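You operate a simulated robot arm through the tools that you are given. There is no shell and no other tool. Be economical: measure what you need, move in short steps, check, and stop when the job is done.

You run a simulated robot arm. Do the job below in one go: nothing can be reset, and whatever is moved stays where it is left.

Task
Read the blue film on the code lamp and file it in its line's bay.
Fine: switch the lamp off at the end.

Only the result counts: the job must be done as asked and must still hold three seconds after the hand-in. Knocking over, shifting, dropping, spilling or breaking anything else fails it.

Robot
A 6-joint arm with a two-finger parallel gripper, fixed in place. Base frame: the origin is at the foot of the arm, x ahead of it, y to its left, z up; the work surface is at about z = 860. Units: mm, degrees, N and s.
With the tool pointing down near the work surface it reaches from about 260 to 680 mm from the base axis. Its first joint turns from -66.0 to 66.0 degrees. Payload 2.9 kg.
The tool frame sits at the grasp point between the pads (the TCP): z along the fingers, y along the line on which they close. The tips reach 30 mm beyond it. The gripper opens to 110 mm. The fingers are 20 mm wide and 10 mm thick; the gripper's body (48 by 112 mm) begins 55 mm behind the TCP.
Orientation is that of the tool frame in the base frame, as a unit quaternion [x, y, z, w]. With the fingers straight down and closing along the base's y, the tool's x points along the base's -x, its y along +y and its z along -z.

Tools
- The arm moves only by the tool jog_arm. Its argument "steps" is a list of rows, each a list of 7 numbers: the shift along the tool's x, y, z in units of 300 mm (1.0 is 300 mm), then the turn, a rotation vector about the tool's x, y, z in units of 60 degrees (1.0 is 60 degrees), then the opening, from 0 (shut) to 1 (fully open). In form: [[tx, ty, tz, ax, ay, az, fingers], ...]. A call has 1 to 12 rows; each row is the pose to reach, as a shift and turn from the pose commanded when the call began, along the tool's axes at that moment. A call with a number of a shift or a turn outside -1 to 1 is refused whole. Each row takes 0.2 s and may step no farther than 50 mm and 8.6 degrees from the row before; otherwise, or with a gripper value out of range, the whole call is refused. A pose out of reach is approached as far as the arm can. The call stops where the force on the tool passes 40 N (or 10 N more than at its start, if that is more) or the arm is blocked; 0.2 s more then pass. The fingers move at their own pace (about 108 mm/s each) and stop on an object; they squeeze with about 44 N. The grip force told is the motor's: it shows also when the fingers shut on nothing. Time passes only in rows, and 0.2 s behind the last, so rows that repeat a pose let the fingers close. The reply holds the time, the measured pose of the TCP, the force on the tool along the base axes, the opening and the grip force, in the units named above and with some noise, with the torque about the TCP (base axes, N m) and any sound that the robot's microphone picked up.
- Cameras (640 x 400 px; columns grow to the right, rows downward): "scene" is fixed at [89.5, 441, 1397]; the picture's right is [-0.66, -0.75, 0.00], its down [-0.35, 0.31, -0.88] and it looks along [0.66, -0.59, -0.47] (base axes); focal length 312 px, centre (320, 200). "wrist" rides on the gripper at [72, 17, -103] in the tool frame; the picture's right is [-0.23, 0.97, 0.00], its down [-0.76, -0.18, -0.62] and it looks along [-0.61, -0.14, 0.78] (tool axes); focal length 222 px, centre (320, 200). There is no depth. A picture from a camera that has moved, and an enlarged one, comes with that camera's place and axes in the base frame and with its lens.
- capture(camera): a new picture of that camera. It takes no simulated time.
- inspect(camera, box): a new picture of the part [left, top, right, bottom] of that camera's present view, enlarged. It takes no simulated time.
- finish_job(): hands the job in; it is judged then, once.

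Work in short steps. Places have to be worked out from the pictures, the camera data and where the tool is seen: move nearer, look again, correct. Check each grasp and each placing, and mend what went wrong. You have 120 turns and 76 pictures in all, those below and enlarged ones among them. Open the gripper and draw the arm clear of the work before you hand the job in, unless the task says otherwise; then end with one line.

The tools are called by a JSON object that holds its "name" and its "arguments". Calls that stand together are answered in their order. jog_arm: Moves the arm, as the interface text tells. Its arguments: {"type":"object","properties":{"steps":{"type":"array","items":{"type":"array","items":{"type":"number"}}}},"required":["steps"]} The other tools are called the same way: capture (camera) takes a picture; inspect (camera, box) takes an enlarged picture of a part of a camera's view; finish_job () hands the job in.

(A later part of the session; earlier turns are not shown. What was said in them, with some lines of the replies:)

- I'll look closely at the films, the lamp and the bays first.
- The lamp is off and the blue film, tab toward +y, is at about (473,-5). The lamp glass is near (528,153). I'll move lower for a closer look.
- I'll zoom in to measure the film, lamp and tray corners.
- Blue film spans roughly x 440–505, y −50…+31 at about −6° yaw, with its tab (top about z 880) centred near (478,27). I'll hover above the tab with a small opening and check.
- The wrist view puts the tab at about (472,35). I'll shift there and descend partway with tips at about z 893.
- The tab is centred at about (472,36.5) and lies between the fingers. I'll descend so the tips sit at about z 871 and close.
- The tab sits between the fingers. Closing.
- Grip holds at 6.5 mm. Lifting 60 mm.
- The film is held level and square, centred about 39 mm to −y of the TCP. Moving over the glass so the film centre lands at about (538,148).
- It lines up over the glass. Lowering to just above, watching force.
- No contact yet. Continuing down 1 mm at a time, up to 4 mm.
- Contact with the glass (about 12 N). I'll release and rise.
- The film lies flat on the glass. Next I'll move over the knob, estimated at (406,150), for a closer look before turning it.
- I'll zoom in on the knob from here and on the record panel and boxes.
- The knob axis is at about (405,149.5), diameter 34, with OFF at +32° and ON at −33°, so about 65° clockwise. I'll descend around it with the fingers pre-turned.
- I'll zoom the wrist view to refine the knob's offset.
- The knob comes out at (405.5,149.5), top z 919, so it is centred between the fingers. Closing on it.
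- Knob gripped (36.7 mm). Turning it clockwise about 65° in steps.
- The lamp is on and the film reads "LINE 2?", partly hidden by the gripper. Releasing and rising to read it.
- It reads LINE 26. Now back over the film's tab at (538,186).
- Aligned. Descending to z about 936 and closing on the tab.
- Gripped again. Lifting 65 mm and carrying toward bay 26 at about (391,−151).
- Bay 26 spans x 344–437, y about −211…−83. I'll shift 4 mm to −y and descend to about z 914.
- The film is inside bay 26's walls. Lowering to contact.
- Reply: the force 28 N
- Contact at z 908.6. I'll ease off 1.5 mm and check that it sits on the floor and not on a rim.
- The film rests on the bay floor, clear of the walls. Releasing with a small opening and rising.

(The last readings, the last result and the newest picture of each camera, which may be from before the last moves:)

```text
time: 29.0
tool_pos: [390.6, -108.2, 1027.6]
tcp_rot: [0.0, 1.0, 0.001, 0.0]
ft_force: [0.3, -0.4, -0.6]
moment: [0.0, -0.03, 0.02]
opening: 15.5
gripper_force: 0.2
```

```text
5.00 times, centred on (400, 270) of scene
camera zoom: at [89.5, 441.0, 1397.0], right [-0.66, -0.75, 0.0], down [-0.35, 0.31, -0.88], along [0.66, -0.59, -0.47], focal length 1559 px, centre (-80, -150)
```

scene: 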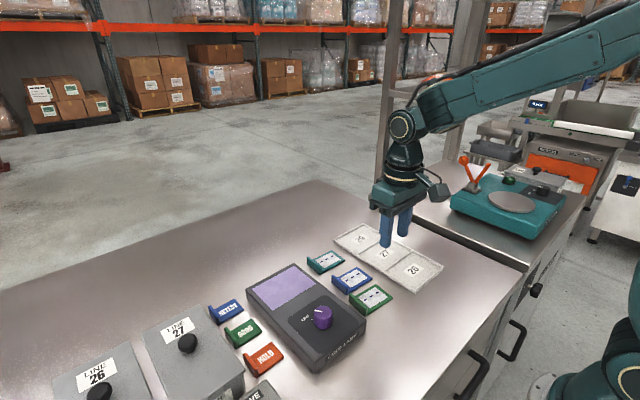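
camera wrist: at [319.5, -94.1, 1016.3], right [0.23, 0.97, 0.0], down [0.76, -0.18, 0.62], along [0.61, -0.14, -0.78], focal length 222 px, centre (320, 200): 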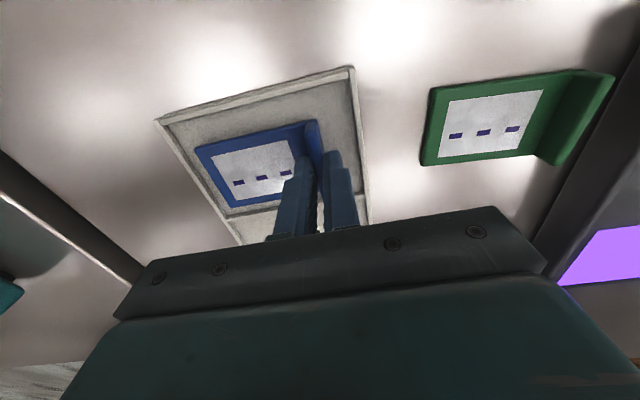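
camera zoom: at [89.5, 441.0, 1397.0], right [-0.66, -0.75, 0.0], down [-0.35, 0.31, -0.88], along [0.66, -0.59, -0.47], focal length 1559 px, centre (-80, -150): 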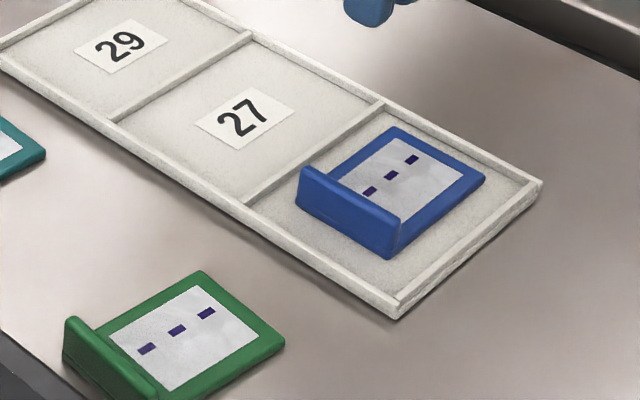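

Film filed. Moving back over the knob at (405.5,149.5) with the fingers at −30°, ready to turn it to OFF.

{"name": "jog_arm", "arguments": {"steps": [[-0.008, 0.145, 0, 0, 0, 0.083, 0.4], [-0.016, 0.29, 0, 0, 0, 0.167, 0.6], [-0.024, 0.435, 0, 0, 0, 0.25, 0.6], [-0.032, 0.58, 0, 0, 0, 0.333, 0.6], [-0.04, 0.725, 0, 0, 0, 0.417, 0.6], [-0.048, 0.867, 0, 0, 0, 0.5, 0.6], [-0.048, 0.867, 0, 0, 0, 0.5, 0.6]]}}

{"name": "inspect", "arguments": {"camera": "wrist", "box": [200, 20, 460, 240]}}

```text
time: 30.6
tool_pos: [404.9, 151.9, 1030.4]
tcp_rot: [0.26, 0.966, 0.0, 0.0]
ft_force: [0.0, 0.4, 1.2]
moment: [0.0, 0.02, -0.01]
opening: 66.0
gripper_force: 0.1
```

```text
1.82 times, centred on (330, 130) of wrist
camera zoom: at [351.3, 201.7, 1134.0], right [0.69, 0.73, 0.0], down [0.57, -0.54, 0.62], along [0.45, -0.43, -0.78], focal length 404 px, centre (302, 327)
```

zoom: 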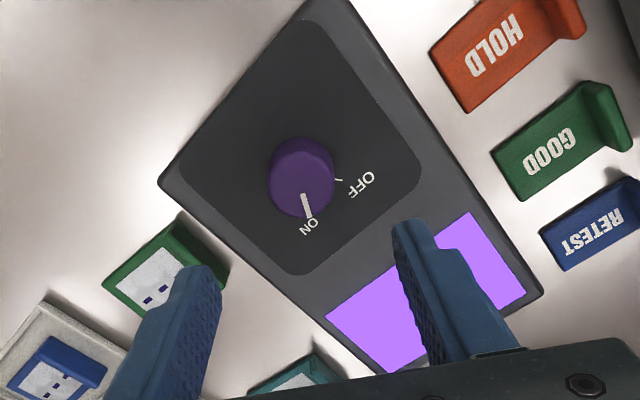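

The knob matches (405.5,150.3). Descending and gripping it.

{"name": "jog_arm", "arguments": {"steps": [[0, 0, 0.1, 0, 0, 0, 0.6], [0, 0, 0.2, 0, 0, 0, 0.6], [0, 0, 0.28, 0, 0, 0, 0.6], [0, 0, 0.32, 0, 0, 0, 0.6], [0, 0, 0.32, 0, 0, 0, 0.4], [0, 0, 0.32, 0, 0, 0, 0.2], [0, 0, 0.32, 0, 0, 0, 0.2], [0, 0, 0.32, 0, 0, 0, 0.2]]}}

```text
time: 32.4
tool_pos: [406.8, 149.1, 935.2]
tcp_rot: [0.259, 0.966, 0.001, 0.0]
ft_force: [1.5, -0.1, -5.9]
moment: [-0.05, -0.22, 0.02]
opening: 36.4
gripper_force: 45.2
```

Gripped. Turning counter-clockwise 60° back.

{"name": "jog_arm", "arguments": {"steps": [[0, 0, 0, 0, 0, -0.13, 0.2], [0, 0, 0, 0, 0, -0.26, 0.2], [0, 0, 0, 0, 0, -0.39, 0.2], [0, 0, 0, 0, 0, -0.52, 0.2], [0, 0, 0, 0, 0, -0.65, 0.2], [0, 0, 0, 0, 0, -0.78, 0.2], [0, 0, 0, 0, 0, -0.91, 0.2], [0, 0, 0, 0, 0, -1.0, 0.2], [0, 0, 0, 0, 0, -1.0, 0.2]]}}

{"name": "inspect", "arguments": {"camera": "scene", "box": [230, 230, 390, 390]}}

```text
time: 34.4
tool_pos: [405.5, 149.7, 934.2]
tcp_rot: [-0.26, 0.966, 0.001, 0.001]
ft_force: [-6.7, 16.4, 25.6]
moment: [0.36, 0.0, 0.03]
opening: 36.5
gripper_force: 45.1
```

```text
2.50 times, centred on (310, 310) of scene
camera zoom: at [89.0, 441.3, 1397.0], right [-0.66, -0.75, 0.0], down [-0.35, 0.31, -0.88], along [0.66, -0.59, -0.47], focal length 779 px, centre (345, -75)
```

zoom: 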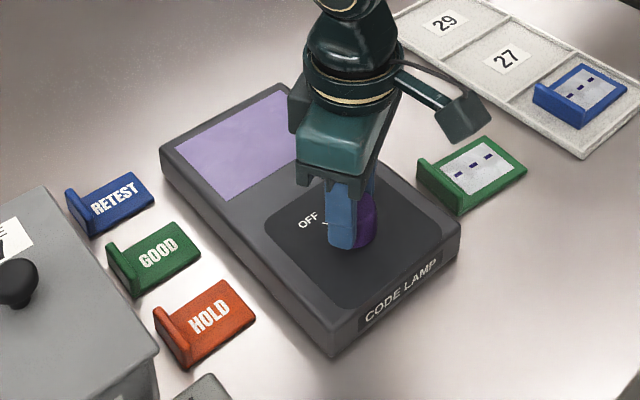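

The lamp is dark. I'll release, rise and draw clear, then verify.

{"name": "jog_arm", "arguments": {"steps": [[0, 0, 0, 0, 0, 0, 0.4], [0, 0, 0, 0, 0, 0, 0.6], [0, 0, -0.05, 0, 0, 0, 0.6], [0, 0, -0.18, 0, 0, 0, 0.6], [0.05, 0, -0.32, 0, 0, 0.12, 0.6], [0.1, -0.1, -0.4, 0, 0, 0.25, 0.6], [0.1, -0.2, -0.5, 0, 0, 0.38, 0.6], [0.1, -0.3, -0.6, 0, 0, 0.5, 0.6], [0.1, -0.3, -0.7, 0, 0, 0.5, 0.6]]}}

{"name": "capture", "arguments": {"camera": "scene"}}

{"name": "inspect", "arguments": {"camera": "scene", "box": [200, 220, 450, 376]}}

{"name": "capture", "arguments": {"camera": "wrist"}}

```text
time: 36.4
tool_pos: [421.2, 57.2, 1140.9]
tcp_rot: [0.0, 1.0, -0.001, 0.0]
ft_force: [0.2, 0.3, -0.6]
moment: [0.01, -0.05, 0.02]
opening: 66.1
gripper_force: 0.1
```

```text
30 pictures are left
```

scene: 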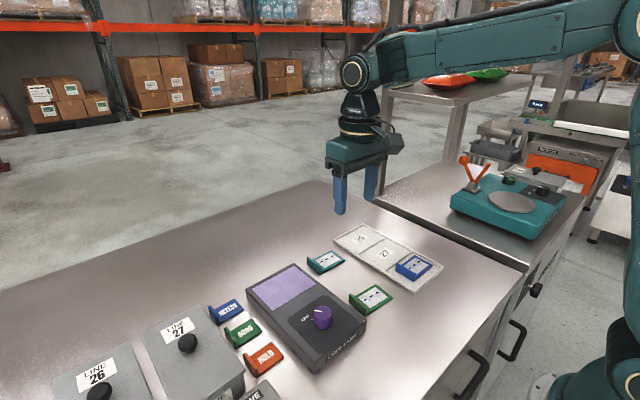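

```text
2.56 times, centred on (325, 298) of scene
camera zoom: at [89.5, 441.0, 1397.0], right [-0.66, -0.75, 0.0], down [-0.35, 0.31, -0.88], along [0.66, -0.59, -0.47], focal length 798 px, centre (307, -51)
```

zoom: 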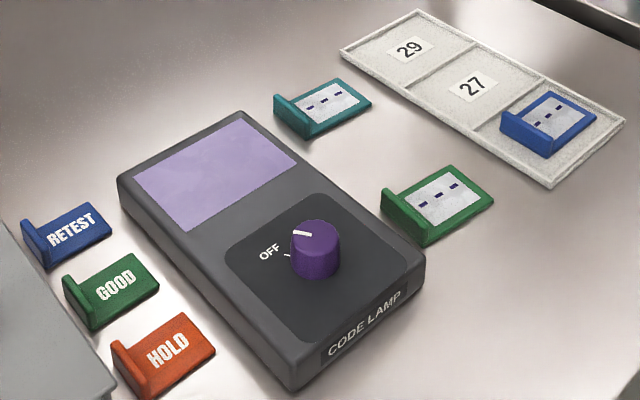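

```text
28 pictures are left
camera wrist: at [350.2, 73.9, 1245.8], right [0.23, 0.97, 0.0], down [0.76, -0.18, 0.62], along [0.61, -0.14, -0.78], focal length 222 px, centre (320, 200)
```

wrist: 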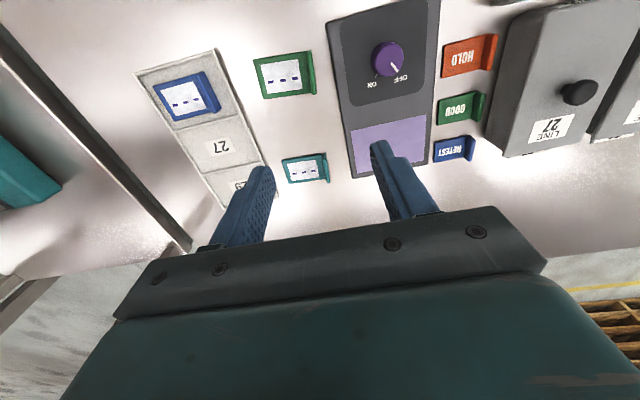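

The blue film lies in bay 26, the lamp is off with its pointer back at OFF, nothing else has moved and the arm is clear. Handing in.

{"name": "finish_job", "arguments": {}}

```text
The job is handed in.
```

The blue film read LINE 26 on the code lamp; it now lies in bay 26 of the tray, and the lamp is switched off.
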